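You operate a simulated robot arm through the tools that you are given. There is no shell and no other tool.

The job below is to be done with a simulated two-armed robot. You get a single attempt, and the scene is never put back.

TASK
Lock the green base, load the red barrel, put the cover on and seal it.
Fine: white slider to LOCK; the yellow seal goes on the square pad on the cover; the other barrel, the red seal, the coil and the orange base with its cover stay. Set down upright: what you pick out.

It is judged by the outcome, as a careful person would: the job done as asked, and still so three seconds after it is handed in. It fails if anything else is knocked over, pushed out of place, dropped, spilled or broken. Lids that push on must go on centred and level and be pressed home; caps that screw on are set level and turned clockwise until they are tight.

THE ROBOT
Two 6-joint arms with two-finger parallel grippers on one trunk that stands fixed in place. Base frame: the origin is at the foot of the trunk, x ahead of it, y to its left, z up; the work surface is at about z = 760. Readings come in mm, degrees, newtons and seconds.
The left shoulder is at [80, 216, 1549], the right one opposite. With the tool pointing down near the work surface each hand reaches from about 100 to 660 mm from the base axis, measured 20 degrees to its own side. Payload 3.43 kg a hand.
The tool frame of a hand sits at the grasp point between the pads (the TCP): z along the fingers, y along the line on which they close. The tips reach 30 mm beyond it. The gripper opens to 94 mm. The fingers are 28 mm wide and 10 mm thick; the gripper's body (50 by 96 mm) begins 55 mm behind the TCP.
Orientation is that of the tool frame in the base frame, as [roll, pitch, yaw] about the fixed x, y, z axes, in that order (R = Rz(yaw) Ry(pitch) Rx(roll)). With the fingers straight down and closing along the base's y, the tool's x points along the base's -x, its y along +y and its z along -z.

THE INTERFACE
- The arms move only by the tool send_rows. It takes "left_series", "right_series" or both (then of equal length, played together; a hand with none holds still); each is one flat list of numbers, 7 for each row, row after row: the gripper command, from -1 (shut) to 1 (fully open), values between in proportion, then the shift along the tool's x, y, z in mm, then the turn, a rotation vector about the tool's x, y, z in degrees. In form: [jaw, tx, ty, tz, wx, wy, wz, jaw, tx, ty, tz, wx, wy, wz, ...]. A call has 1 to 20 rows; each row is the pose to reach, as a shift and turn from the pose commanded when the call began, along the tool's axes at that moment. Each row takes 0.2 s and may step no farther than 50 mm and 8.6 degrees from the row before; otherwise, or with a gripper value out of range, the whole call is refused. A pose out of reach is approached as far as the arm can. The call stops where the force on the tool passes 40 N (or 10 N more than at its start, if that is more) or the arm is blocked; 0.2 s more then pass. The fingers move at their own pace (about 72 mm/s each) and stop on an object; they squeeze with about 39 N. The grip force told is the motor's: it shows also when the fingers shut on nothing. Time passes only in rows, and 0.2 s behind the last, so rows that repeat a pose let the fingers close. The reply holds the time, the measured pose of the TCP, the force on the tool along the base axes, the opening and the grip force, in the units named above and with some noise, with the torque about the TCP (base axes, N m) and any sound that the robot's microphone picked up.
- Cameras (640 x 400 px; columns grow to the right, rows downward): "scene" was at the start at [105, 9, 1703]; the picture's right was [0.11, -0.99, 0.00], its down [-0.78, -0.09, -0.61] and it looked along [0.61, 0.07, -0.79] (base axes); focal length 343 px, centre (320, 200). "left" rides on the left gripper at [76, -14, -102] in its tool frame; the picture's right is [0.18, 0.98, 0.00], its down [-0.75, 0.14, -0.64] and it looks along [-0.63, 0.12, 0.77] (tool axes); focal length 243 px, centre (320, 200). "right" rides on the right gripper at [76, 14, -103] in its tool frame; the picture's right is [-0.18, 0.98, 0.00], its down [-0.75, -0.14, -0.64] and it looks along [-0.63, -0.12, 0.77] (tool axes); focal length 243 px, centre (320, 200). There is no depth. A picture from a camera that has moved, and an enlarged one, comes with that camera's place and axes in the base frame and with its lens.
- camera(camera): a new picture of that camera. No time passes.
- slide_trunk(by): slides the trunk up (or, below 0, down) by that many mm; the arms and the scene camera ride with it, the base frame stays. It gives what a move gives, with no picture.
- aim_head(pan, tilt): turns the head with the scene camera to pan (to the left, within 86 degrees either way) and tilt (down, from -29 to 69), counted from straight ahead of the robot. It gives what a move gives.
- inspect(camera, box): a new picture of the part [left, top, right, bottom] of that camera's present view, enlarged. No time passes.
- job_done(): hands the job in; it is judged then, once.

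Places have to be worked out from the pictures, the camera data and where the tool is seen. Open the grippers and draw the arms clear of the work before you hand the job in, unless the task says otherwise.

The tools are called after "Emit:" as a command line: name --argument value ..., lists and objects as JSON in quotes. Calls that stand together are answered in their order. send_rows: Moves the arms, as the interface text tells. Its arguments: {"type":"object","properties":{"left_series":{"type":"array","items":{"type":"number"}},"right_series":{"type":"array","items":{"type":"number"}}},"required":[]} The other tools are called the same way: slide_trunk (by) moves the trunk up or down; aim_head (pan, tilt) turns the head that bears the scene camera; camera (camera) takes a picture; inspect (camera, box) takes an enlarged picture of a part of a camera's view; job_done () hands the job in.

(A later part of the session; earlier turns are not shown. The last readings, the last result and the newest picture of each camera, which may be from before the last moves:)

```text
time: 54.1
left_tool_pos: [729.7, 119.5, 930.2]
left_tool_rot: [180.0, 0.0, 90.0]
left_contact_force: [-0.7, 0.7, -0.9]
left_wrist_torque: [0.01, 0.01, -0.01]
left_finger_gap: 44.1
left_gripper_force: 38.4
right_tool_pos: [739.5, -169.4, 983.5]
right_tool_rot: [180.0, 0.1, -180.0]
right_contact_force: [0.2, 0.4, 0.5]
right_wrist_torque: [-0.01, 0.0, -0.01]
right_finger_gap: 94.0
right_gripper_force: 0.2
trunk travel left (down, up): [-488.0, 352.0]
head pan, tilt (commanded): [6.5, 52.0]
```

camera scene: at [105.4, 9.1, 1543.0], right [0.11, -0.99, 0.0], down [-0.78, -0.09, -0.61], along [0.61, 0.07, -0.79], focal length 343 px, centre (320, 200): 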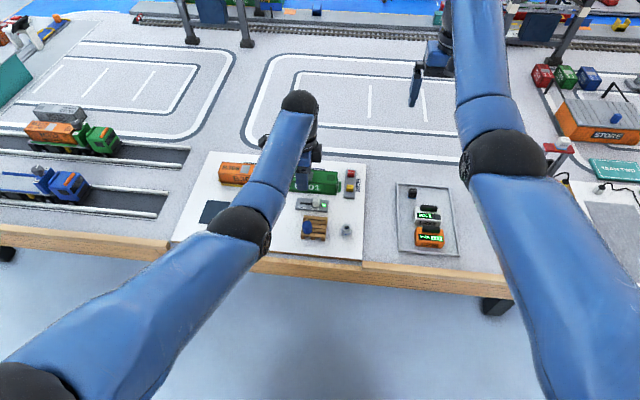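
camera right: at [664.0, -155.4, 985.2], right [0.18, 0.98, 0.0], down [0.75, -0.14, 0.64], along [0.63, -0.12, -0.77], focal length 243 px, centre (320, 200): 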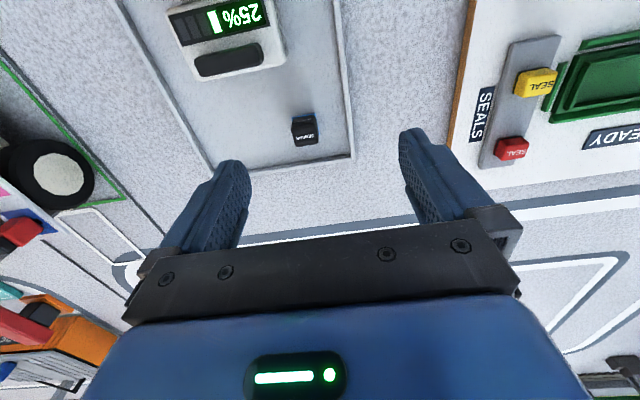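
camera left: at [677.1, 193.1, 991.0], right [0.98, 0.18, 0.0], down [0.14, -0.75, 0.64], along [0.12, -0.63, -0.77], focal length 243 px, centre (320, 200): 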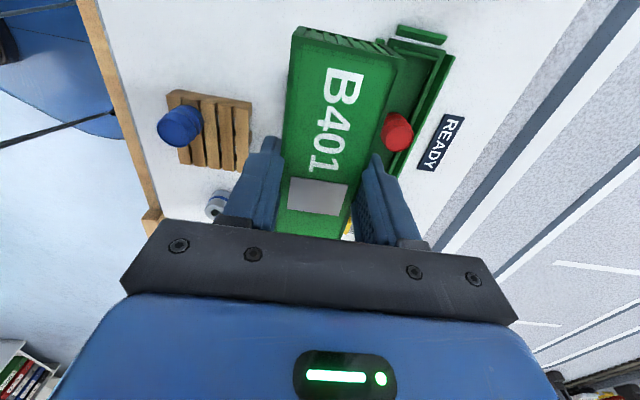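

Next stage: move to x≈750 and up 55 mm, then lower the trunk a further 100 mm.

Emit:
send_rows --left_series '[-1, 0, 7, -20, 0, 0, 0, -1, 0, 14, -40, 0, 0, 0, -1, 0, 20, -55, 0, 0, 0, -1, 0, 20, -55, 0, 0, 0]'

Emit:
slide_trunk --by -100

Emit:
camera --camera "left"

Emit:
camera --camera "right"

Emit:
inspect --camera "scene" --box '[240, 50, 400, 160]'

```text
time: 55.1
left_tool_pos: [749.5, 118.4, 982.2]
left_tool_rot: [-180.0, 0.1, 90.0]
left_contact_force: [-0.4, 0.5, -1.1]
left_wrist_torque: [0.01, 0.0, 0.02]
left_finger_gap: 44.4
left_gripper_force: 39.4
right_tool_pos: [739.6, -168.8, 984.3]
right_tool_rot: [180.0, 0.0, -179.9]
right_contact_force: [0.8, -0.1, -0.3]
right_wrist_torque: [-0.01, -0.04, -0.01]
right_finger_gap: 94.0
right_gripper_force: 0.0
trunk travel left (down, up): [-488.0, 352.0]
head pan, tilt (commanded): [6.5, 52.0]
```

```text
time: 56.5
left_tool_pos: [750.4, 117.9, 883.7]
left_tool_rot: [180.0, 0.0, 90.0]
left_contact_force: [-0.1, 0.1, -0.8]
left_wrist_torque: [0.03, -0.01, 0.01]
left_finger_gap: 44.2
left_gripper_force: 38.9
right_tool_pos: [739.3, -169.3, 883.9]
right_tool_rot: [-180.0, -0.1, 180.0]
right_contact_force: [0.7, -0.7, -0.9]
right_wrist_torque: [-0.01, 0.0, -0.03]
right_finger_gap: 94.3
right_gripper_force: 0.1
trunk travel left (down, up): [-388.0, 452.0]
head pan, tilt (commanded): [6.5, 52.0]
```

```text
taken
camera left: at [735.0, 194.5, 986.3], right [0.98, 0.18, 0.0], down [0.14, -0.75, 0.64], along [0.12, -0.63, -0.77], focal length 243 px, centre (320, 200)
```

left: 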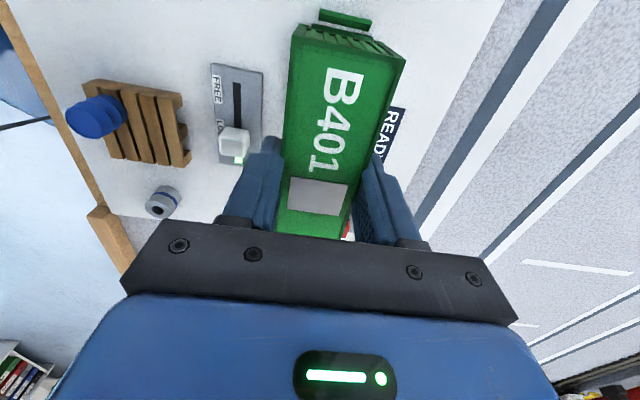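

```text
taken
camera right: at [663.9, -155.4, 985.2], right [0.18, 0.98, 0.0], down [0.75, -0.14, 0.64], along [0.63, -0.12, -0.77], focal length 243 px, centre (320, 200)
```

right: 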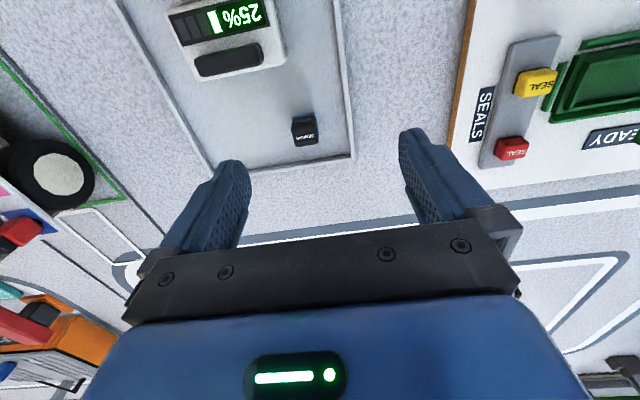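

```text
3.64 times, centred on (320, 105) of scene
camera zoom: at [105.0, 9.0, 1313.1], right [0.11, -0.99, 0.0], down [-0.78, -0.09, -0.62], along [0.61, 0.07, -0.79], focal length 1247 px, centre (320, 546)
```

zoom: 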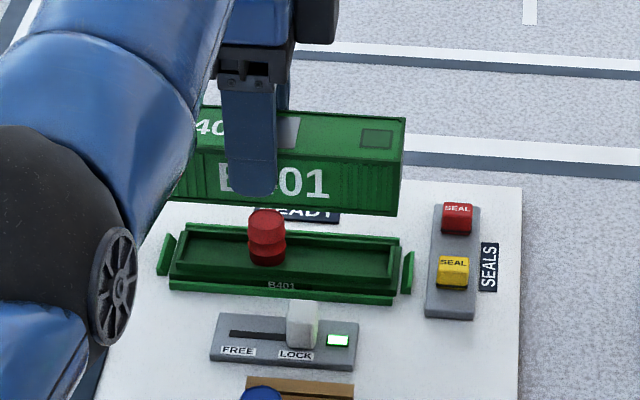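

The cover hovers above the base region. I enlarge the view of its +y end and the base's rails for alignment.

Emit:
inspect --camera "left" --box '[260, 0, 440, 110]'

Emit:
inspect --camera "scene" --box '[260, 70, 360, 140]'

```text
3.56 times, centred on (350, 55) of left
camera zoom: at [735.0, 194.5, 986.3], right [0.98, 0.18, 0.0], down [0.14, -0.75, 0.64], along [0.12, -0.63, -0.77], focal length 863 px, centre (213, 716)
```

zoom: 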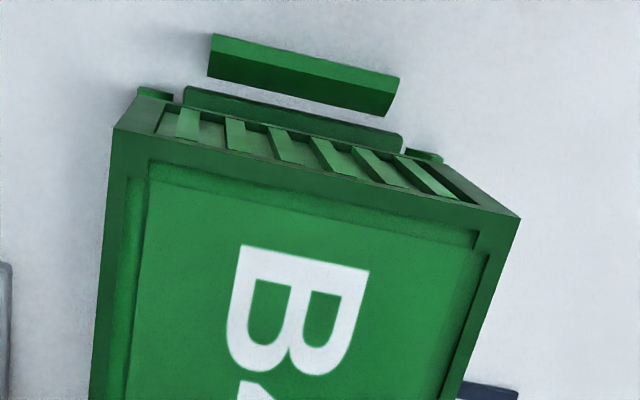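

```text
5.71 times, centred on (310, 105) of scene
camera zoom: at [105.0, 9.0, 1313.1], right [0.11, -0.99, 0.0], down [-0.78, -0.09, -0.62], along [0.61, 0.07, -0.79], focal length 1959 px, centre (377, 743)
```

zoom: 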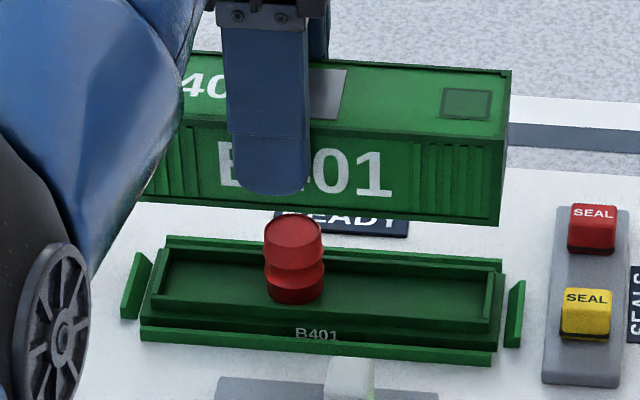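

I measure the cover's +y end at y≈182, x centre 749.2, and the block's +y end at y≈179, x centre 754.8. To measure the −y ends as well, I bring the right hand closer as a second viewer (it stays ~100 mm from the cover and well above the seals).

Emit:
send_rows --right_series '[1, 0, 20, 0, 0, 0, 0, 0.5, 0, 40, 0, 0, 0, 0, 0, 0, 60, 0, 0, 0, 0, 0, 0, 75, 0, 0, 0, 0, 0, 0, 75, 0, 0, 0, 0]'

Emit:
camera --camera "right"

Emit:
camera --camera "scene"

```text
time: 57.7
left_tool_pos: [749.4, 118.9, 883.3]
left_tool_rot: [-180.0, 0.1, 89.9]
left_contact_force: [0.3, -0.2, 0.4]
left_wrist_torque: [0.02, -0.02, -0.01]
left_finger_gap: 44.2
left_gripper_force: 38.9
right_tool_pos: [738.7, -94.9, 883.9]
right_tool_rot: [-180.0, -0.1, 180.0]
right_contact_force: [0.2, 0.7, -0.4]
right_wrist_torque: [0.01, 0.0, 0.02]
right_finger_gap: 47.1
right_gripper_force: 0.2
trunk travel left (down, up): [-388.0, 452.0]
head pan, tilt (commanded): [6.5, 52.0]
```

```text
taken
camera right: at [663.4, -82.1, 985.5], right [0.18, 0.98, 0.0], down [0.75, -0.14, 0.64], along [0.63, -0.12, -0.77], focal length 243 px, centre (320, 200)
```

right: 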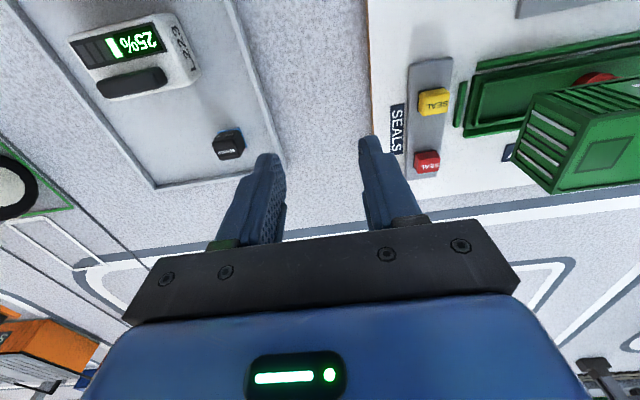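

```text
taken
camera scene: at [105.4, 8.7, 1313.0], right [0.11, -0.99, 0.0], down [-0.78, -0.09, -0.61], along [0.61, 0.07, -0.79], focal length 343 px, centre (320, 200)
```

scene: 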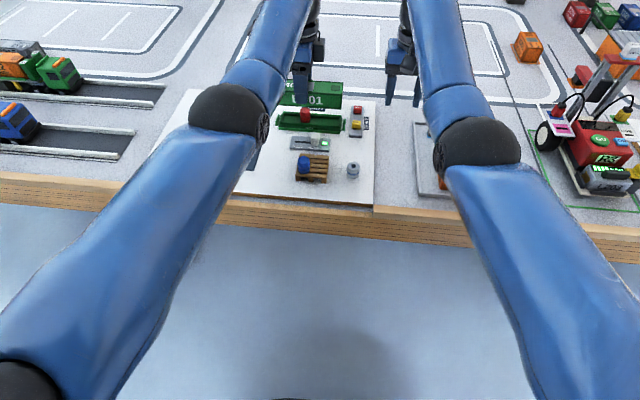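

Now the cover's −y end and the base's −y end are both visible to the right camera. I enlarge that.

Emit:
inspect --camera "right" --box '[440, 20, 640, 200]'

```text
2.22 times, centred on (540, 110) of right
camera zoom: at [663.4, -82.1, 985.5], right [0.18, 0.98, 0.0], down [0.75, -0.14, 0.64], along [0.63, -0.12, -0.77], focal length 539 px, centre (-169, 400)
```

zoom: 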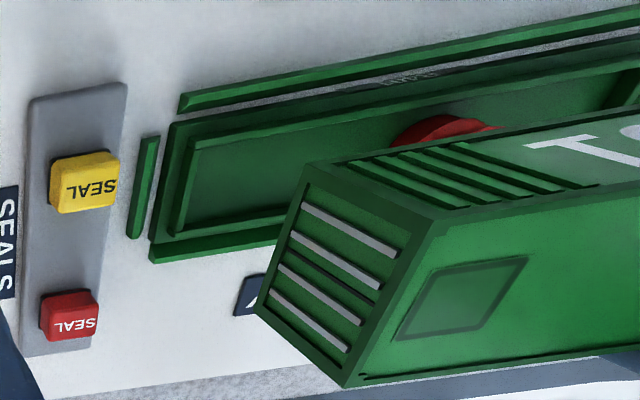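

Both cameras agree fairly well: the cover needs to go about +6 mm in x and −2 mm in y to sit over the block (45×150 mm). I shift that way and lower it to a few mm above the lip for a finer check.

Emit:
send_rows --left_series '[-1, -1, 3, 5, 0, 0, 0, -1, -2, 6.2, 10, 0, 0, 0, -1, -2, 6.2, 20, 0, 0, 0, -1, -2, 6.2, 30, 0, 0, 0, -1, -2, 6.2, 38, 0, 0, 0, -1, -2, 6.2, 42, 0, 0, 0, -1, -2, 6.2, 42, 0, 0, 0]'

Emit:
inspect --camera "left" --box '[260, 0, 440, 110]'

Emit:
inspect --camera "right" --box '[440, 20, 640, 200]'

Emit:
inspect --camera "scene" --box '[260, 70, 360, 140]'

```text
time: 59.3
left_tool_pos: [755.8, 116.5, 840.2]
left_tool_rot: [180.0, 0.0, 90.0]
left_contact_force: [-0.9, 0.7, -0.5]
left_wrist_torque: [-0.01, -0.02, 0.03]
left_finger_gap: 44.3
left_gripper_force: 39.1
right_tool_pos: [739.0, -95.0, 884.6]
right_tool_rot: [180.0, -0.1, -180.0]
right_contact_force: [-0.4, 0.2, -0.1]
right_wrist_torque: [0.01, 0.04, -0.01]
right_finger_gap: 46.8
right_gripper_force: 0.0
trunk travel left (down, up): [-388.0, 452.0]
head pan, tilt (commanded): [6.5, 52.0]
```

```text
3.56 times, centred on (350, 55) of left
camera zoom: at [741.0, 192.0, 943.4], right [0.98, 0.18, 0.0], down [0.14, -0.75, 0.64], along [0.12, -0.63, -0.77], focal length 863 px, centre (213, 716)
```

zoom: 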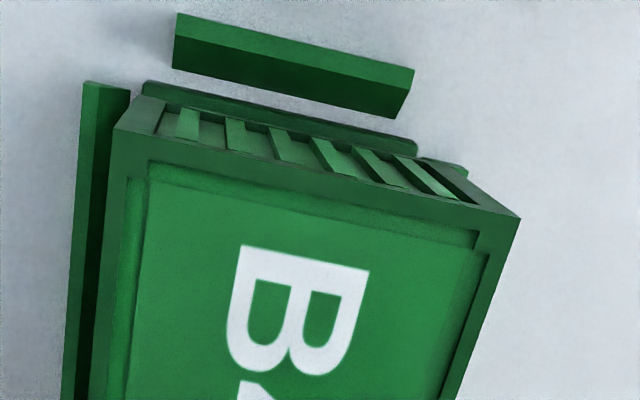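

```text
2.22 times, centred on (540, 110) of right
camera zoom: at [663.3, -81.9, 985.6], right [0.18, 0.98, 0.0], down [0.75, -0.14, 0.64], along [0.63, -0.12, -0.77], focal length 539 px, centre (-169, 400)
```

zoom: 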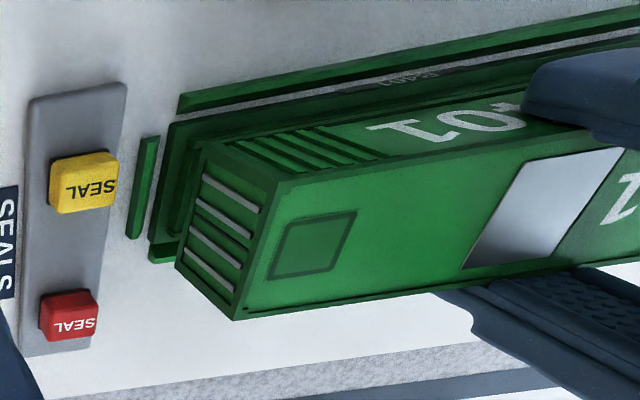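

```text
5.71 times, centred on (310, 105) of scene
camera zoom: at [105.3, 9.0, 1313.0], right [0.11, -0.99, 0.0], down [-0.78, -0.09, -0.61], along [0.61, 0.07, -0.79], focal length 1959 px, centre (377, 743)
```

zoom: 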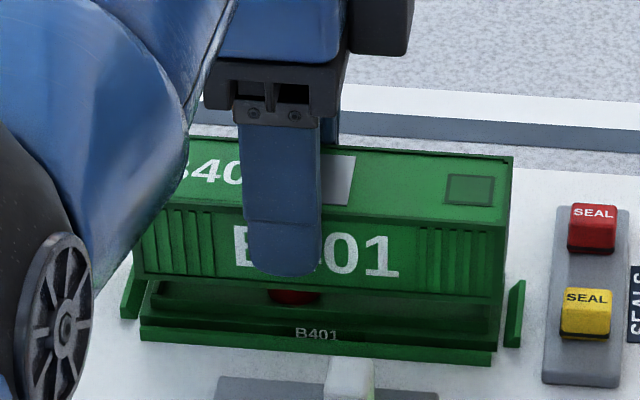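

Alignment is now within about half a millimetre at both ends (cover centre x 755.2 vs block 754.9; ends 179.6/29.8 vs 179.1/29.5). I trim by −0.2/−0.4 mm and lower toward the lip in small steps.

Emit:
send_rows --left_series '[-1, -0.4, -0.2, 3, 0, 0, 0, -1, -0.4, -0.2, 6, 0, 0, 0, -1, -0.4, -0.2, 8, 0, 0, 0, -1, -0.4, -0.2, 10, 0, 0, 0, -1, -0.4, -0.2, 11, 0, 0, 0, -1, -0.4, -0.2, 12, 0, 0, 0]'

Emit:
inspect --camera "right" --box '[440, 20, 640, 200]'

Emit:
inspect --camera "left" --box '[260, 0, 440, 110]'

Emit:
inspect --camera "scene" --box '[260, 70, 360, 140]'

```text
time: 60.7
left_tool_pos: [755.1, 116.7, 828.6]
left_tool_rot: [180.0, 0.0, 90.0]
left_contact_force: [0.8, -0.2, -0.5]
left_wrist_torque: [0.0, 0.05, -0.02]
left_finger_gap: 44.3
left_gripper_force: 38.8
right_tool_pos: [738.4, -94.5, 884.1]
right_tool_rot: [-179.9, -0.1, 180.0]
right_contact_force: [-0.4, -0.4, 0.3]
right_wrist_torque: [0.03, -0.02, -0.02]
right_finger_gap: 46.9
right_gripper_force: 0.1
trunk travel left (down, up): [-388.0, 452.0]
head pan, tilt (commanded): [6.5, 52.0]
```

```text
2.22 times, centred on (540, 110) of right
camera zoom: at [663.4, -81.9, 985.5], right [0.18, 0.98, 0.0], down [0.75, -0.14, 0.64], along [0.63, -0.12, -0.77], focal length 539 px, centre (-169, 400)
```

zoom: 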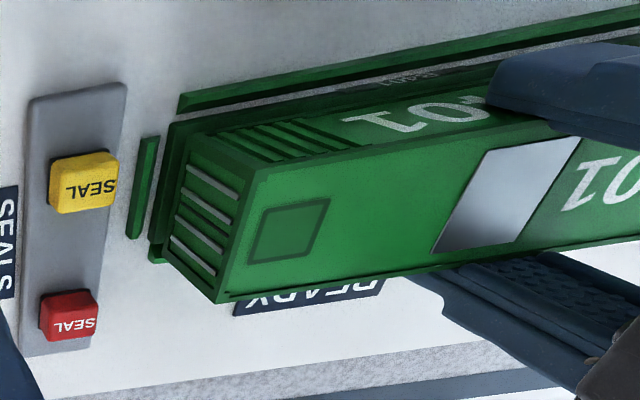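

```text
3.56 times, centred on (350, 55) of left
camera zoom: at [741.2, 192.4, 932.3], right [0.98, 0.18, 0.0], down [0.14, -0.75, 0.64], along [0.12, -0.63, -0.77], focal length 863 px, centre (213, 716)
```

zoom: 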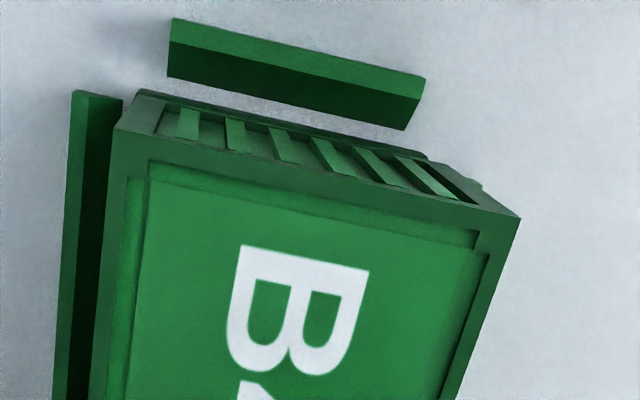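

```text
5.71 times, centred on (310, 105) of scene
camera zoom: at [105.4, 9.0, 1313.0], right [0.11, -0.99, 0.0], down [-0.78, -0.09, -0.61], along [0.61, 0.07, -0.79], focal length 1959 px, centre (377, 743)
```

zoom: 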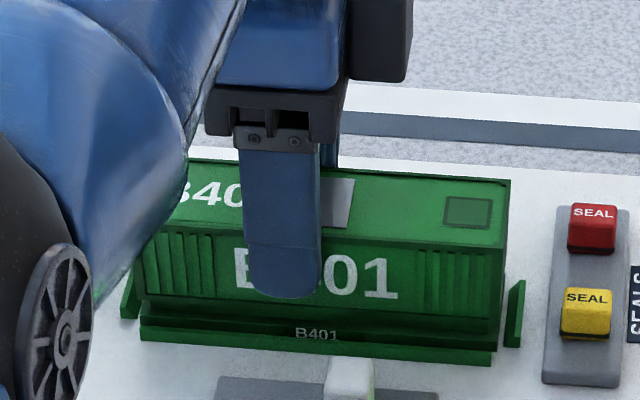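

There is still no contact at TCP z≈829. The comparison suggests the cover is ~0.8 mm too far in +y and ~0.5 mm in +x, so I trim that and continue down in 1 mm steps.

Emit:
send_rows --left_series '[-1, -0.8, -0.5, 0, 0, 0, 0, -1, -0.8, -0.5, 1, 0, 0, 0, -1, -0.8, -0.5, 2, 0, 0, 0, -1, -0.8, -0.5, 3, 0, 0, 0, -1, -0.8, -0.5, 3, 0, 0, 0]'

```text
time: 61.9
left_tool_pos: [754.9, 115.1, 825.1]
left_tool_rot: [-180.0, 0.1, 90.0]
left_contact_force: [0.2, -0.3, -0.2]
left_wrist_torque: [0.02, 0.0, 0.01]
left_finger_gap: 44.1
left_gripper_force: 38.8
right_tool_pos: [739.4, -95.3, 884.0]
right_tool_rot: [179.9, 0.0, 180.0]
right_contact_force: [0.2, 0.3, -0.1]
right_wrist_torque: [-0.03, -0.01, 0.04]
right_finger_gap: 47.2
right_gripper_force: 0.0
trunk travel left (down, up): [-388.0, 452.0]
head pan, tilt (commanded): [6.5, 52.0]
```

No force yet at z≈826, so the lip is already entering the cover freely. I go down 3 more mm.

Emit:
send_rows --left_series '[-1, 0, 0, 1, 0, 0, 0, -1, 0, 0, 2, 0, 0, 0, -1, 0, 0, 3, 0, 0, 0, -1, 0, 0, 3, 0, 0, 0]'

Emit:
inspect --camera "right" --box '[440, 20, 640, 200]'

Emit:
inspect --camera "left" --box '[260, 0, 440, 110]'

Emit:
inspect --camera "scene" --box '[260, 70, 360, 140]'

```text
time: 62.9
left_tool_pos: [754.6, 115.0, 821.6]
left_tool_rot: [-179.9, -0.1, 90.0]
left_contact_force: [-0.3, -0.5, -0.8]
left_wrist_torque: [0.02, 0.01, 0.01]
left_finger_gap: 44.5
left_gripper_force: 39.1
right_tool_pos: [739.2, -96.0, 884.1]
right_tool_rot: [180.0, 0.0, -180.0]
right_contact_force: [0.7, -0.6, 0.3]
right_wrist_torque: [-0.03, 0.02, 0.02]
right_finger_gap: 47.0
right_gripper_force: 0.0
trunk travel left (down, up): [-388.0, 452.0]
head pan, tilt (commanded): [6.5, 52.0]
```

```text
2.22 times, centred on (540, 110) of right
camera zoom: at [663.4, -81.9, 985.6], right [0.18, 0.98, 0.0], down [0.75, -0.14, 0.64], along [0.63, -0.12, -0.77], focal length 539 px, centre (-169, 400)
```

zoom: 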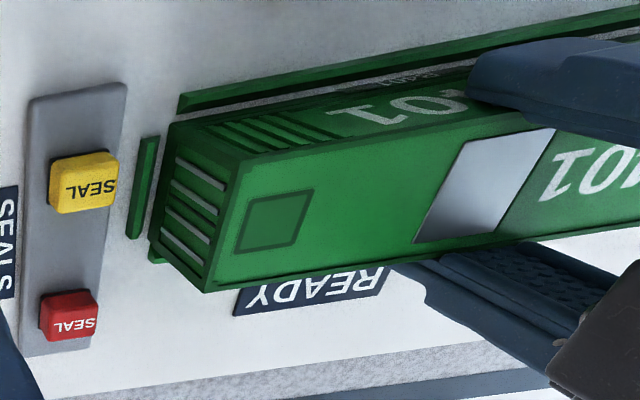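

```text
3.56 times, centred on (350, 55) of left
camera zoom: at [740.5, 191.7, 925.8], right [0.98, 0.18, 0.0], down [0.14, -0.75, 0.64], along [0.12, -0.63, -0.77], focal length 863 px, centre (213, 716)
```

zoom: 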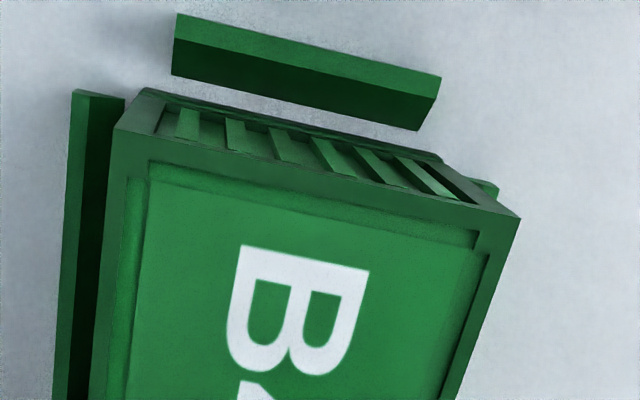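

```text
5.71 times, centred on (310, 105) of scene
camera zoom: at [105.3, 9.0, 1313.0], right [0.11, -0.99, 0.0], down [-0.78, -0.09, -0.61], along [0.61, 0.07, -0.79], focal length 1959 px, centre (377, 743)
```

zoom: 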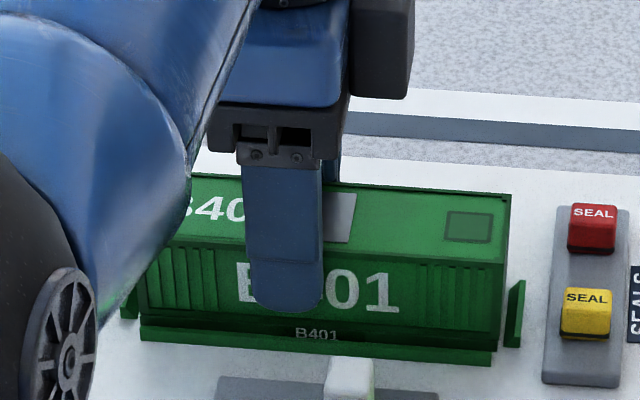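

Everything lines up in all three views and no lateral force appears. I keep lowering until the cover seats.

Emit:
send_rows --left_series '[-1, 0, 0, 1, 0, 0, 0, -1, 0, 0, 2, 0, 0, 0, -1, 0, 0, 3, 0, 0, 0, -1, 0, 0, 3, 0, 0, 0]'

```text
time: 63.9
left_tool_pos: [754.9, 114.9, 822.2]
left_tool_rot: [179.8, 0.0, 90.0]
left_contact_force: [2.1, 1.7, 7.3]
left_wrist_torque: [0.15, 0.09, -0.03]
left_finger_gap: 44.1
left_gripper_force: 39.2
right_tool_pos: [739.1, -95.8, 884.6]
right_tool_rot: [-180.0, 0.0, 180.0]
right_contact_force: [0.7, 0.4, -0.1]
right_wrist_torque: [0.0, 0.01, 0.0]
right_finger_gap: 46.8
right_gripper_force: 0.0
trunk travel left (down, up): [-388.0, 452.0]
head pan, tilt (commanded): [6.5, 52.0]
```

A contact of 7 N appears with TCP z≈821.5. I look closely to see whether it is the ledge or the start of a press fit.

Emit:
inspect --camera "right" --box '[480, 40, 640, 150]'

Emit:
inspect --camera "scene" --box '[280, 95, 350, 135]'

Emit:
inspect --camera "left" --box '[260, 0, 440, 110]'

```text
3.64 times, centred on (560, 95) of right
camera zoom: at [662.8, -81.7, 986.2], right [0.18, 0.98, 0.0], down [0.75, -0.14, 0.64], along [0.63, -0.12, -0.77], focal length 882 px, centre (-553, 582)
```

zoom: 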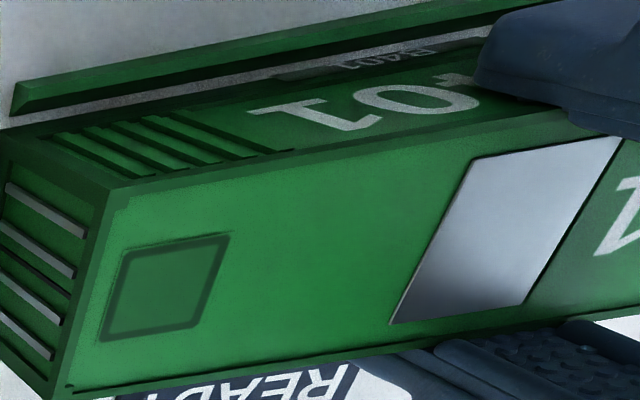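

```text
9.14 times, centred on (315, 115) of scene
camera zoom: at [104.5, 9.1, 1313.2], right [0.11, -0.99, 0.0], down [-0.78, -0.09, -0.62], along [0.61, 0.07, -0.79], focal length 3135 px, centre (366, 977)
```

zoom: 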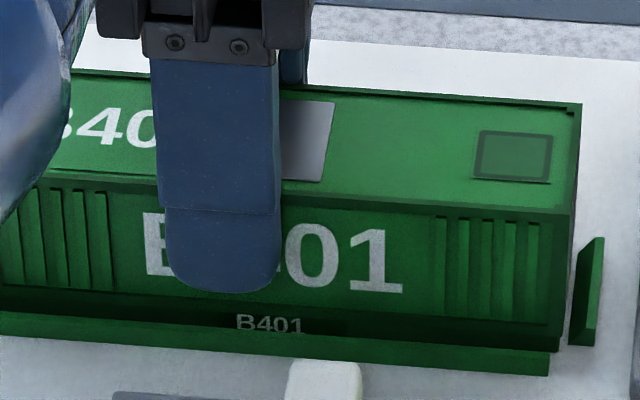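

```text
3.56 times, centred on (350, 55) of left
camera zoom: at [739.9, 191.5, 924.9], right [0.98, 0.18, 0.0], down [0.14, -0.75, 0.64], along [0.12, -0.63, -0.77], focal length 863 px, centre (213, 716)
```

zoom: 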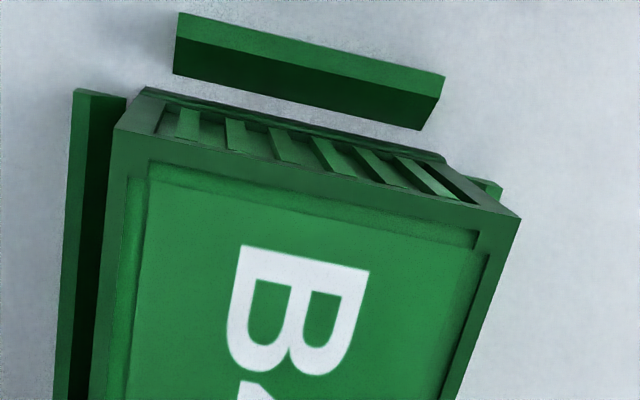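

The contact is firm with alignment good on all sides. I press on while still gripping (keeps it level), up to a few more mm of command, watching force and sounds.

Emit:
send_rows --left_series '[-1, 0, 0, 1, 0, 0, 0, -1, 0, 0, 2, 0, 0, 0, -1, 0, 0, 3, 0, 0, 0, -1, 0, 0, 4, 0, 0, 0, -1, 0, 0, 4, 0, 0, 0]'

```text
time: 65.1
left_tool_pos: [754.6, 115.0, 822.0]
left_tool_rot: [179.5, 0.0, 90.0]
left_contact_force: [7.2, 3.2, 31.8]
left_wrist_torque: [0.12, 0.13, 0.05]
left_finger_gap: 44.2
left_gripper_force: 38.7
right_tool_pos: [735.3, -95.1, 886.1]
right_tool_rot: [180.0, 0.1, 179.9]
right_contact_force: [-0.4, -0.1, -0.4]
right_wrist_torque: [-0.02, 0.01, 0.0]
right_finger_gap: 47.1
right_gripper_force: 0.1
trunk travel left (down, up): [-388.0, 452.0]
head pan, tilt (commanded): [6.5, 52.0]
```

Force rose to 32 N with z unchanged at 822, a hard stop: the cover bottom is only ~3 mm above mat level, consistent with the ledge. I back off the pressure, then open the jaws and lift away to look.

Emit:
send_rows --left_series '[-1, 0, 0, -2, 0, 0, 0, -1, 0, 0, -4, 0, 0, 0, -1, 0, 0, -5.5, 0, 0, 0, -0.5, 0, 0, -5.5, 0, 0, 0, 0.2, 0, 0, -5.5, 0, 0, 0, 0.5, 0, 0, -5.5, 0, 0, 0, 0.5, 0, 0, -5.5, 0, 0, 0]'

Emit:
camera --camera "left"

Emit:
inspect --camera "scene" --box '[280, 95, 350, 135]'

```text
time: 66.7
left_tool_pos: [754.7, 116.0, 822.8]
left_tool_rot: [-179.8, -0.1, 90.0]
left_contact_force: [0.1, 0.3, -0.8]
left_wrist_torque: [0.03, -0.02, -0.03]
left_finger_gap: 70.3
left_gripper_force: 0.1
right_tool_pos: [736.7, -95.4, 883.5]
right_tool_rot: [180.0, 0.0, -180.0]
right_contact_force: [0.5, 0.2, -0.4]
right_wrist_torque: [0.02, 0.04, 0.0]
right_finger_gap: 47.2
right_gripper_force: 0.1
trunk travel left (down, up): [-388.0, 452.0]
head pan, tilt (commanded): [6.5, 52.0]
```

```text
taken
camera left: at [740.6, 191.9, 924.5], right [0.98, 0.18, 0.0], down [0.14, -0.75, 0.64], along [0.12, -0.63, -0.77], focal length 243 px, centre (320, 200)
```

left: 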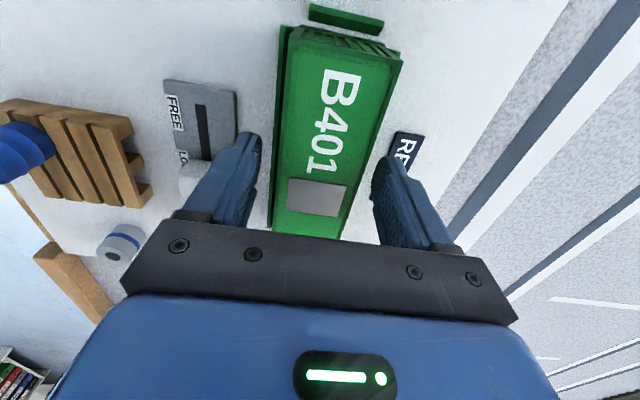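

```text
9.14 times, centred on (315, 115) of scene
camera zoom: at [104.9, 9.0, 1313.0], right [0.11, -0.99, 0.0], down [-0.78, -0.09, -0.62], along [0.61, 0.07, -0.79], focal length 3135 px, centre (366, 977)
```

zoom: 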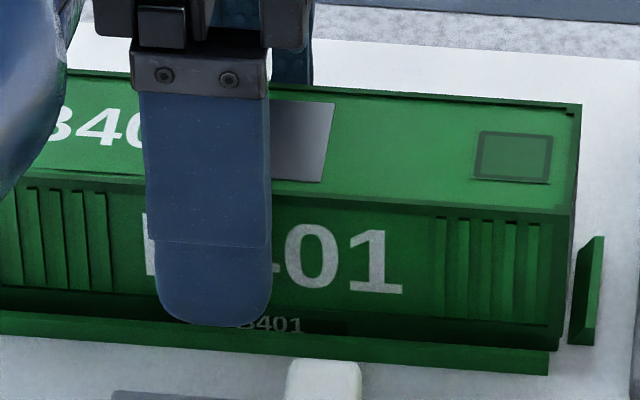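

The cover stays put and level. I lift the open hand 80 mm and compare the green unit with the assembled orange one.

Emit:
send_rows --left_series '[0.5, 0, 0, -15, 0, 0, 0, 0.5, 0, 0, -40, 0, 0, 0, 0.5, 0, 0, -70, 0, 0, 0, 0.5, 0, 0, -90, 0, 0, 0, 0.5, 0, 0, -90, 0, 0, 0]'

Emit:
inspect --camera "left" --box '[220, 0, 460, 150]'

Emit:
camera --camera "scene"

Emit:
inspect --camera "right" --box '[440, 20, 640, 200]'

```text
time: 67.9
left_tool_pos: [755.7, 116.7, 911.8]
left_tool_rot: [179.9, -0.1, 90.1]
left_contact_force: [-0.8, -0.4, 0.3]
left_wrist_torque: [-0.01, 0.02, 0.03]
left_finger_gap: 70.3
left_gripper_force: 0.1
left hand out of reach, approached as far as the arm can: row 4
right_tool_pos: [739.7, -95.8, 883.6]
right_tool_rot: [-180.0, -0.1, 180.0]
right_contact_force: [0.0, 0.0, -0.3]
right_wrist_torque: [0.0, 0.04, 0.02]
right_finger_gap: 47.0
right_gripper_force: 0.1
trunk travel left (down, up): [-388.0, 452.0]
head pan, tilt (commanded): [6.5, 52.0]
```

```text
2.67 times, centred on (340, 75) of left
camera zoom: at [741.1, 192.0, 1014.5], right [0.98, 0.18, 0.0], down [0.14, -0.75, 0.64], along [0.12, -0.63, -0.77], focal length 647 px, centre (267, 533)
```

zoom: 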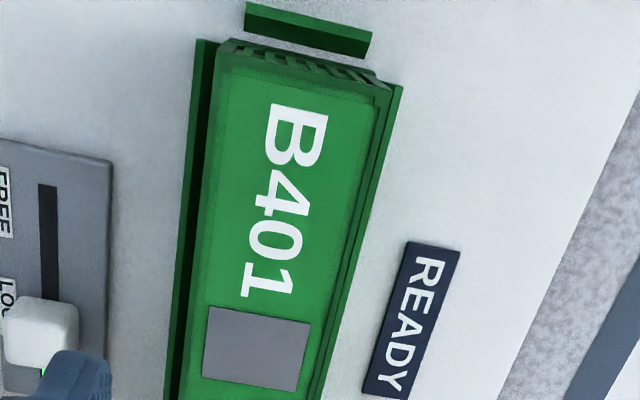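

```text
taken
camera scene: at [106.7, 9.3, 1312.9], right [0.11, -0.99, 0.0], down [-0.78, -0.09, -0.61], along [0.61, 0.07, -0.79], focal length 343 px, centre (320, 200)
```

scene: 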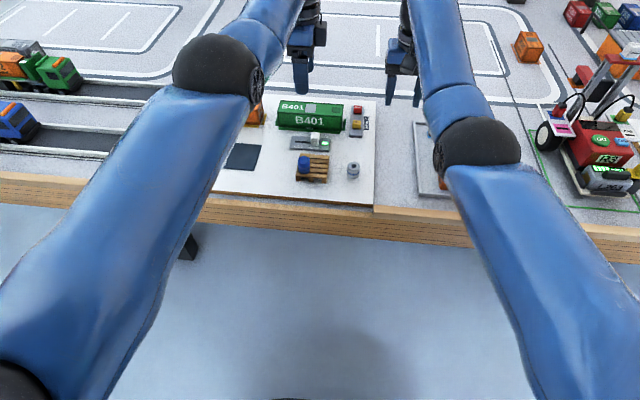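

```text
2.22 times, centred on (540, 110) of right
camera zoom: at [664.4, -81.6, 984.8], right [0.18, 0.98, 0.0], down [0.75, -0.14, 0.64], along [0.63, -0.12, -0.77], focal length 539 px, centre (-169, 400)
```

zoom: 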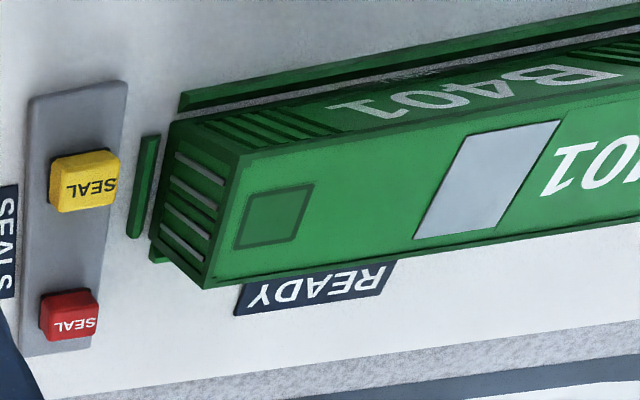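

The cover sits evenly: its top is at ≈816.5 at both ends and it lines up with the block all round. To be sure it is pressed home, I close the jaws and press on the middle of the roof with the fingertips.

Emit:
send_rows --left_series '[0, -3, 0, 10, 0, 0, 0, -0.6, -6, -0.5, 25, 0, 0, 0, -1, -9, -0.8, 40, 0, 0, 0, -1, -9, -0.8, 52, 0, 0, 0, -1, -9, -0.8, 58, 0, 0, 0, -1, -9, -0.8, 58, 0, 0, 0]'

Emit:
camera --camera "left"

Emit:
inspect --camera "scene" --box '[270, 70, 370, 140]'

```text
time: 69.3
left_tool_pos: [754.7, 106.9, 854.4]
left_tool_rot: [-180.0, 0.0, 90.0]
left_contact_force: [-1.3, -0.2, -0.7]
left_wrist_torque: [0.01, 0.0, 0.03]
left_finger_gap: 0.2
left_gripper_force: 32.7
right_tool_pos: [738.0, -96.4, 884.6]
right_tool_rot: [-180.0, 0.0, 179.9]
right_contact_force: [0.1, 0.5, 0.3]
right_wrist_torque: [0.0, 0.01, 0.06]
right_finger_gap: 46.8
right_gripper_force: 0.0
trunk travel left (down, up): [-388.0, 452.0]
head pan, tilt (commanded): [6.5, 52.0]
```

```text
taken
camera left: at [739.9, 182.3, 957.2], right [0.98, 0.18, 0.0], down [0.14, -0.75, 0.64], along [0.12, -0.63, -0.77], focal length 243 px, centre (320, 200)
```

left: 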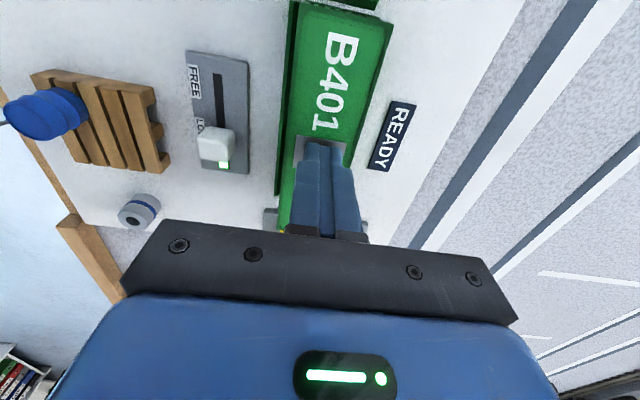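

```text
5.71 times, centred on (320, 105) of scene
camera zoom: at [105.1, 9.0, 1313.0], right [0.11, -0.99, 0.0], down [-0.78, -0.09, -0.61], along [0.61, 0.07, -0.79], focal length 1959 px, centre (320, 743)
```

zoom: 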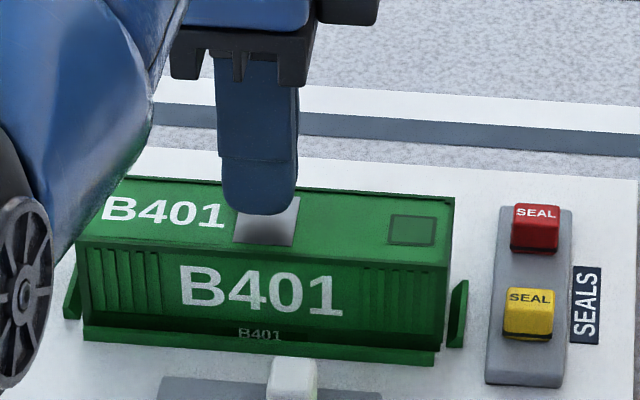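

The closed tips are over the grey patch at the roof's centre. I press down in small steps.

Emit:
send_rows --left_series '[-1, 0, 0, 3, 0, 0, 0, -1, 0, 0, 6, 0, 0, 0, -1, 0, 0, 8, 0, 0, 0, -1, 0, 0, 9, 0, 0, 0, -1, 0, 0, 10, 0, 0, 0, -1, 0, 0, 11, 0, 0, 0, -1, 0, 0, 12, 0, 0, 0]'

```text
time: 70.9
left_tool_pos: [754.1, 106.5, 846.1]
left_tool_rot: [179.5, 0.0, 90.0]
left_contact_force: [7.0, 0.6, 25.7]
left_wrist_torque: [0.06, -0.22, 0.01]
left_finger_gap: 0.0
left_gripper_force: 33.0
right_tool_pos: [737.7, -96.5, 886.9]
right_tool_rot: [-180.0, 0.0, -180.0]
right_contact_force: [0.2, 0.2, 1.0]
right_wrist_torque: [-0.01, 0.03, -0.01]
right_finger_gap: 47.1
right_gripper_force: 0.1
trunk travel left (down, up): [-388.0, 452.0]
head pan, tilt (commanded): [6.5, 52.0]
```

25.7 N at TCP 846 (roof top ≈816) with no give. I press a bit harder, still below the limit.

Emit:
send_rows --left_series '[-1, 0, 0, 0.7, 0, 0, 0, -1, 0, 0, 1.4, 0, 0, 0, -1, 0, 0, 1.4, 0, 0, 0]'

Emit:
inspect --camera "scene" --box '[270, 70, 370, 140]'

```text
time: 71.7
left_tool_pos: [753.6, 106.1, 847.2]
left_tool_rot: [179.4, 0.0, 90.0]
left_contact_force: [9.5, 1.6, 32.1]
left_wrist_torque: [0.03, -0.28, -0.05]
left_finger_gap: 0.0
left_gripper_force: 33.3
right_tool_pos: [735.2, -96.2, 886.6]
right_tool_rot: [-180.0, 0.3, 180.0]
right_contact_force: [0.3, -0.2, 0.5]
right_wrist_torque: [0.01, 0.01, 0.0]
right_finger_gap: 46.9
right_gripper_force: 0.0
trunk travel left (down, up): [-388.0, 452.0]
head pan, tilt (commanded): [6.5, 52.0]
```

```text
5.71 times, centred on (320, 105) of scene
camera zoom: at [101.6, 8.4, 1313.5], right [0.11, -0.99, 0.0], down [-0.78, -0.09, -0.62], along [0.61, 0.07, -0.79], focal length 1959 px, centre (320, 743)
```

zoom: 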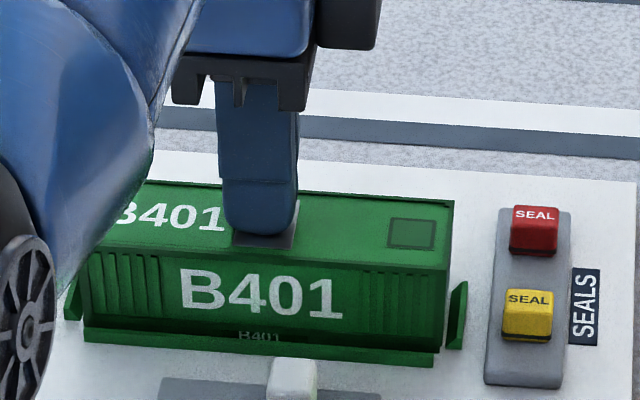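

No further travel under 32 N: the cover is home. I ease off and lift the hand up.

Emit:
send_rows --left_series '[-1, 0, 0, -2, 0, 0, 0, -1, 0, 0, -4, 0, 0, 0, -1, 0, 0, -8, 0, 0, 0, -1, 0, 0, -20, 0, 0, 0, -1, 0, 0, -45, 0, 0, 0, -1, 0, 0, -65, 0, 0, 0, -1, 0, 0, -65, 0, 0, 0]'

Emit:
inspect --camera "right" --box '[440, 20, 640, 200]'

Emit:
inspect --camera "scene" --box '[270, 70, 370, 140]'

```text
time: 73.3
left_tool_pos: [754.3, 107.4, 904.8]
left_tool_rot: [180.0, 0.1, 90.0]
left_contact_force: [-0.2, -0.5, 0.2]
left_wrist_torque: [0.0, 0.01, 0.07]
left_finger_gap: 0.0
left_gripper_force: 32.8
right_tool_pos: [738.9, -95.3, 884.3]
right_tool_rot: [180.0, 0.0, 179.9]
right_contact_force: [0.3, 0.4, -0.5]
right_wrist_torque: [-0.02, 0.0, -0.01]
right_finger_gap: 47.0
right_gripper_force: 0.0
trunk travel left (down, up): [-388.0, 452.0]
head pan, tilt (commanded): [6.5, 52.0]
```

```text
2.22 times, centred on (540, 110) of right
camera zoom: at [663.4, -81.9, 985.5], right [0.18, 0.98, 0.0], down [0.75, -0.14, 0.64], along [0.63, -0.12, -0.77], focal length 539 px, centre (-169, 400)
```

zoom: 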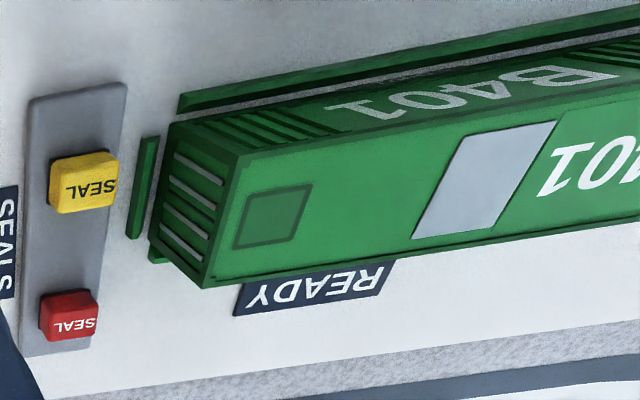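

```text
5.71 times, centred on (320, 105) of scene
camera zoom: at [105.4, 9.0, 1313.0], right [0.11, -0.99, 0.0], down [-0.78, -0.09, -0.61], along [0.61, 0.07, -0.79], focal length 1959 px, centre (320, 743)
```

zoom: 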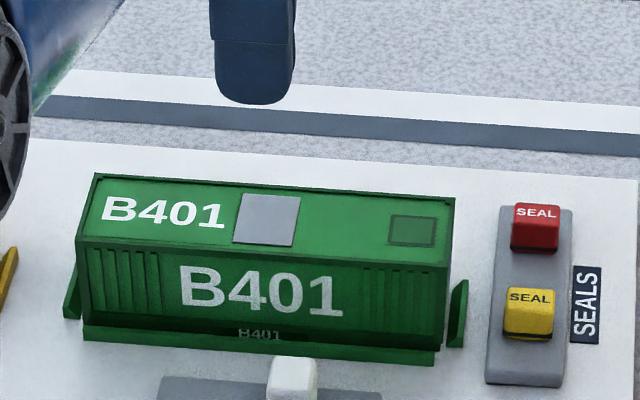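

The cover is on, level and home. Next is the yellow seal at about (741, −4, top 793). I withdraw the right hand to y≈−175 and turn the left hand back so its jaws close along y.

Emit:
send_rows --left_series '[-1, 2, 0, 0, 0, 0, -7.5, -1, 4, 0, 0, 0, 0, -15, -1, 6, 0, 0, 0, 0, -22.5, -1, 6, 0, 0, 0, 0, -30, -1, 6, 0, 0, 0, 0, -37.5, -1, 6, 0, 0, 0, 0, -45, -1, 6, 0, 0, 0, 0, -52.5, -1, 6, 0, 0, 0, 0, -60, -1, 6, 0, 0, 0, 0, -67.5, -1, 6, 0, 0, 0, 0, -75, -1, 6, 0, 0, 0, 0, -82.5, -1, 6, 0, 0, 0, 0, -90, -1, 6, 0, 0, 0, 0, -90]' --right_series '[0, 0, -10, 0, 0, 0, 0, 0, 0, -20, 0, 0, 0, 0, 0, 0, -30, 0, 0, 0, 0, 0, 0, -40, 0, 0, 0, 0, 0, 0, -50, 0, 0, 0, 0, 0, 0, -60, 0, 0, 0, 0, 0, 0, -70, 0, 0, 0, 0, 0, 0, -80, 0, 0, 0, 0, 0, 0, -80, 0, 0, 0, 0, 0, 0, -80, 0, 0, 0, 0, 0, 0, -80, 0, 0, 0, 0, 0, 0, -80, 0, 0, 0, 0, 0, 0, -80, 0, 0, 0, 0]'

Emit:
camera --camera "left"

Emit:
camera --camera "right"

```text
time: 76.1
left_tool_pos: [755.0, 111.9, 905.4]
left_tool_rot: [180.0, 0.0, 180.0]
left_contact_force: [-0.7, 1.0, 0.0]
left_wrist_torque: [-0.01, 0.0, 0.01]
left_finger_gap: 0.0
left_gripper_force: 33.1
right_tool_pos: [740.0, -174.8, 885.3]
right_tool_rot: [180.0, -0.1, -179.9]
right_contact_force: [0.4, -0.3, -0.6]
right_wrist_torque: [0.02, 0.0, -0.02]
right_finger_gap: 46.8
right_gripper_force: 0.0
trunk travel left (down, up): [-388.0, 452.0]
head pan, tilt (commanded): [6.5, 52.0]
```

```text
taken
camera left: at [678.0, 97.3, 1008.5], right [-0.19, 0.98, 0.0], down [0.75, 0.14, 0.64], along [0.63, 0.12, -0.77], focal length 243 px, centre (320, 200)
```

left: 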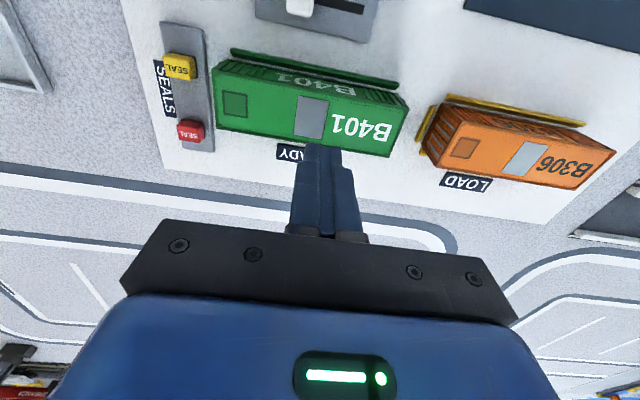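

```text
taken
camera right: at [664.6, -160.5, 985.5], right [0.18, 0.98, 0.0], down [0.75, -0.14, 0.64], along [0.63, -0.12, -0.77], focal length 243 px, centre (320, 200)
```

right: 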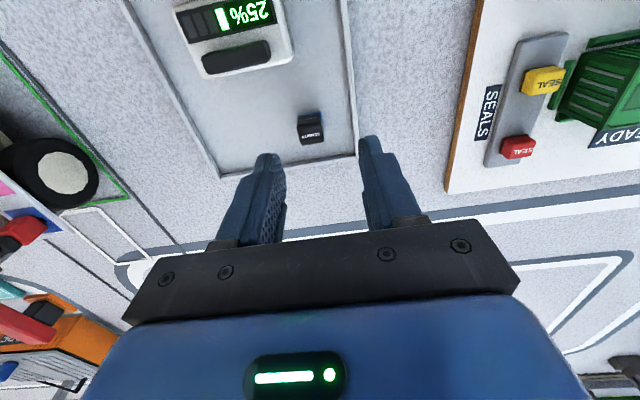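

This left view shows both units side by side; I enlarge it to compare how the green cover sits against the orange reference, and to locate pad and seal.

Emit:
inspect --camera "left" --box '[390, 60, 640, 220]'

Emit:
inspect --camera "left" --box '[140, 20, 420, 180]'

Emit:
inspect --camera "scene" --box '[240, 70, 370, 160]'

```text
2.50 times, centred on (515, 140) of left
camera zoom: at [678.0, 97.3, 1008.5], right [-0.19, 0.98, 0.0], down [0.75, 0.14, 0.64], along [0.63, 0.12, -0.77], focal length 606 px, centre (-168, 350)
```

zoom: 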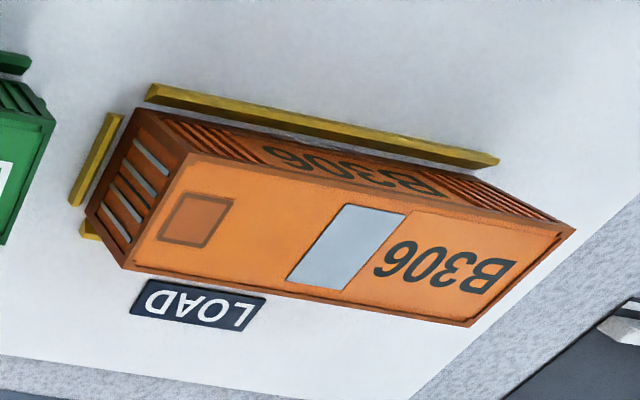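

```text
2.29 times, centred on (280, 100) of left
camera zoom: at [678.0, 97.3, 1008.5], right [-0.19, 0.98, 0.0], down [0.75, 0.14, 0.64], along [0.63, 0.12, -0.77], focal length 555 px, centre (411, 429)
```

zoom: 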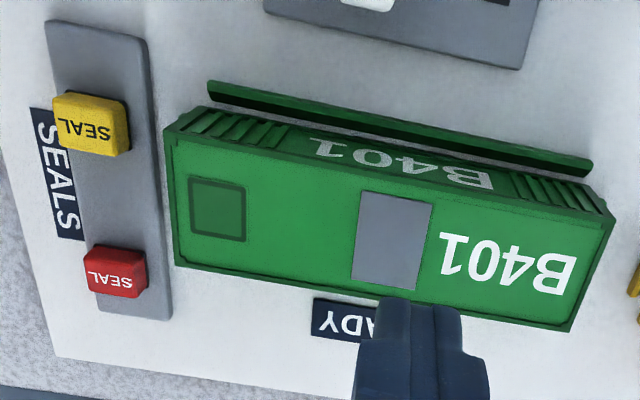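

```text
4.44 times, centred on (305, 115) of scene
camera zoom: at [105.3, 9.0, 1313.0], right [0.11, -0.99, 0.0], down [-0.78, -0.09, -0.61], along [0.61, 0.07, -0.79], focal length 1524 px, centre (387, 578)
```

zoom: 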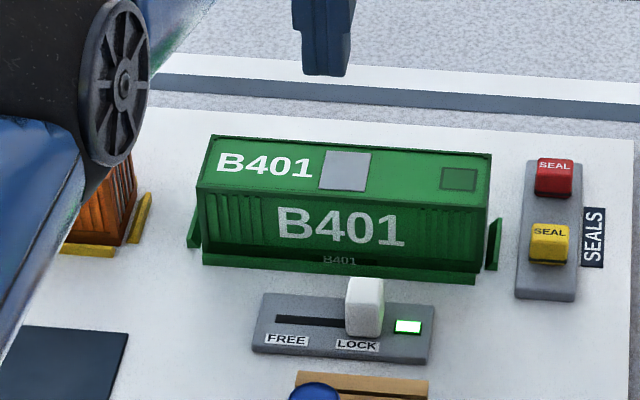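

By image comparison the green roof is at the same height as the orange one (equal apparent lengths within 0.2 mm), so the cover is fully home. Now I zoom in on the yellow seal with both hand cameras.

Emit:
inspect --camera "left" --box '[145, 20, 265, 150]'

Emit:
inspect --camera "right" --box '[480, 20, 640, 170]'

Emit:
inspect --camera "scene" --box '[335, 95, 375, 135]'

```text
3.08 times, centred on (205, 85) of left
camera zoom: at [678.0, 97.3, 1008.5], right [-0.19, 0.98, 0.0], down [0.75, 0.14, 0.64], along [0.63, 0.12, -0.77], focal length 746 px, centre (674, 554)
```

zoom: 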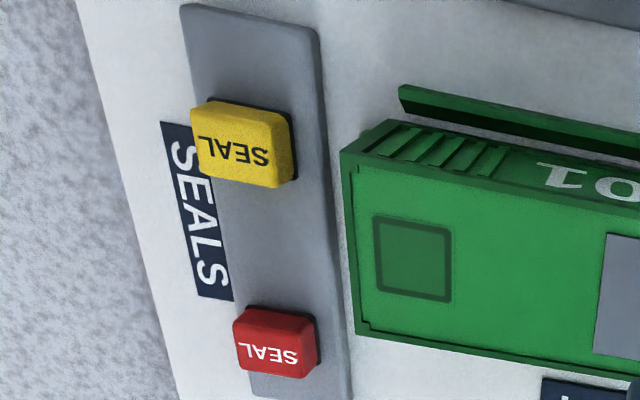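

```text
2.67 times, centred on (560, 95) of right
camera zoom: at [664.6, -160.5, 985.5], right [0.18, 0.98, 0.0], down [0.75, -0.14, 0.64], along [0.63, -0.12, -0.77], focal length 647 px, centre (-320, 480)
```

zoom: 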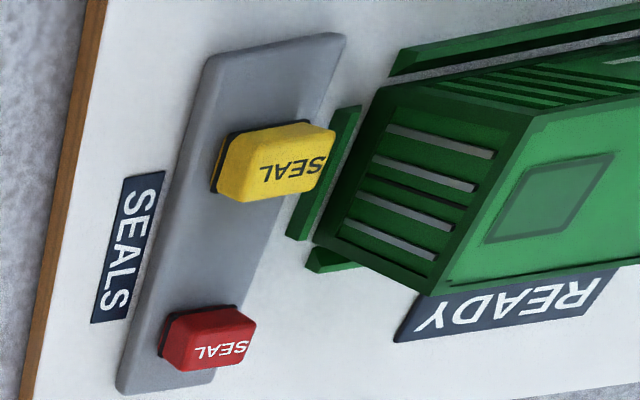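

```text
10.00 times, centred on (355, 115) of scene
camera zoom: at [105.3, 9.0, 1313.0], right [0.11, -0.99, 0.0], down [-0.78, -0.09, -0.61], along [0.61, 0.07, -0.79], focal length 3429 px, centre (-30, 1050)
```

zoom: 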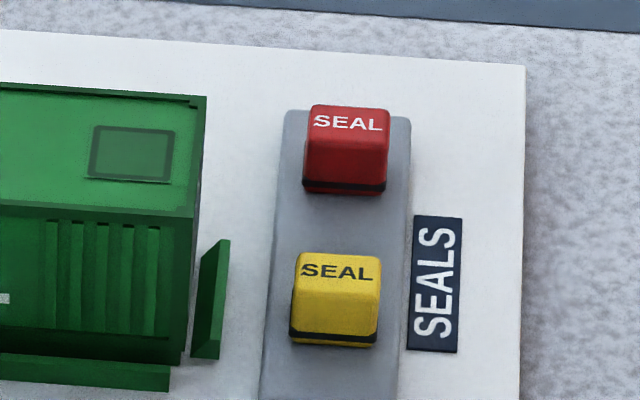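

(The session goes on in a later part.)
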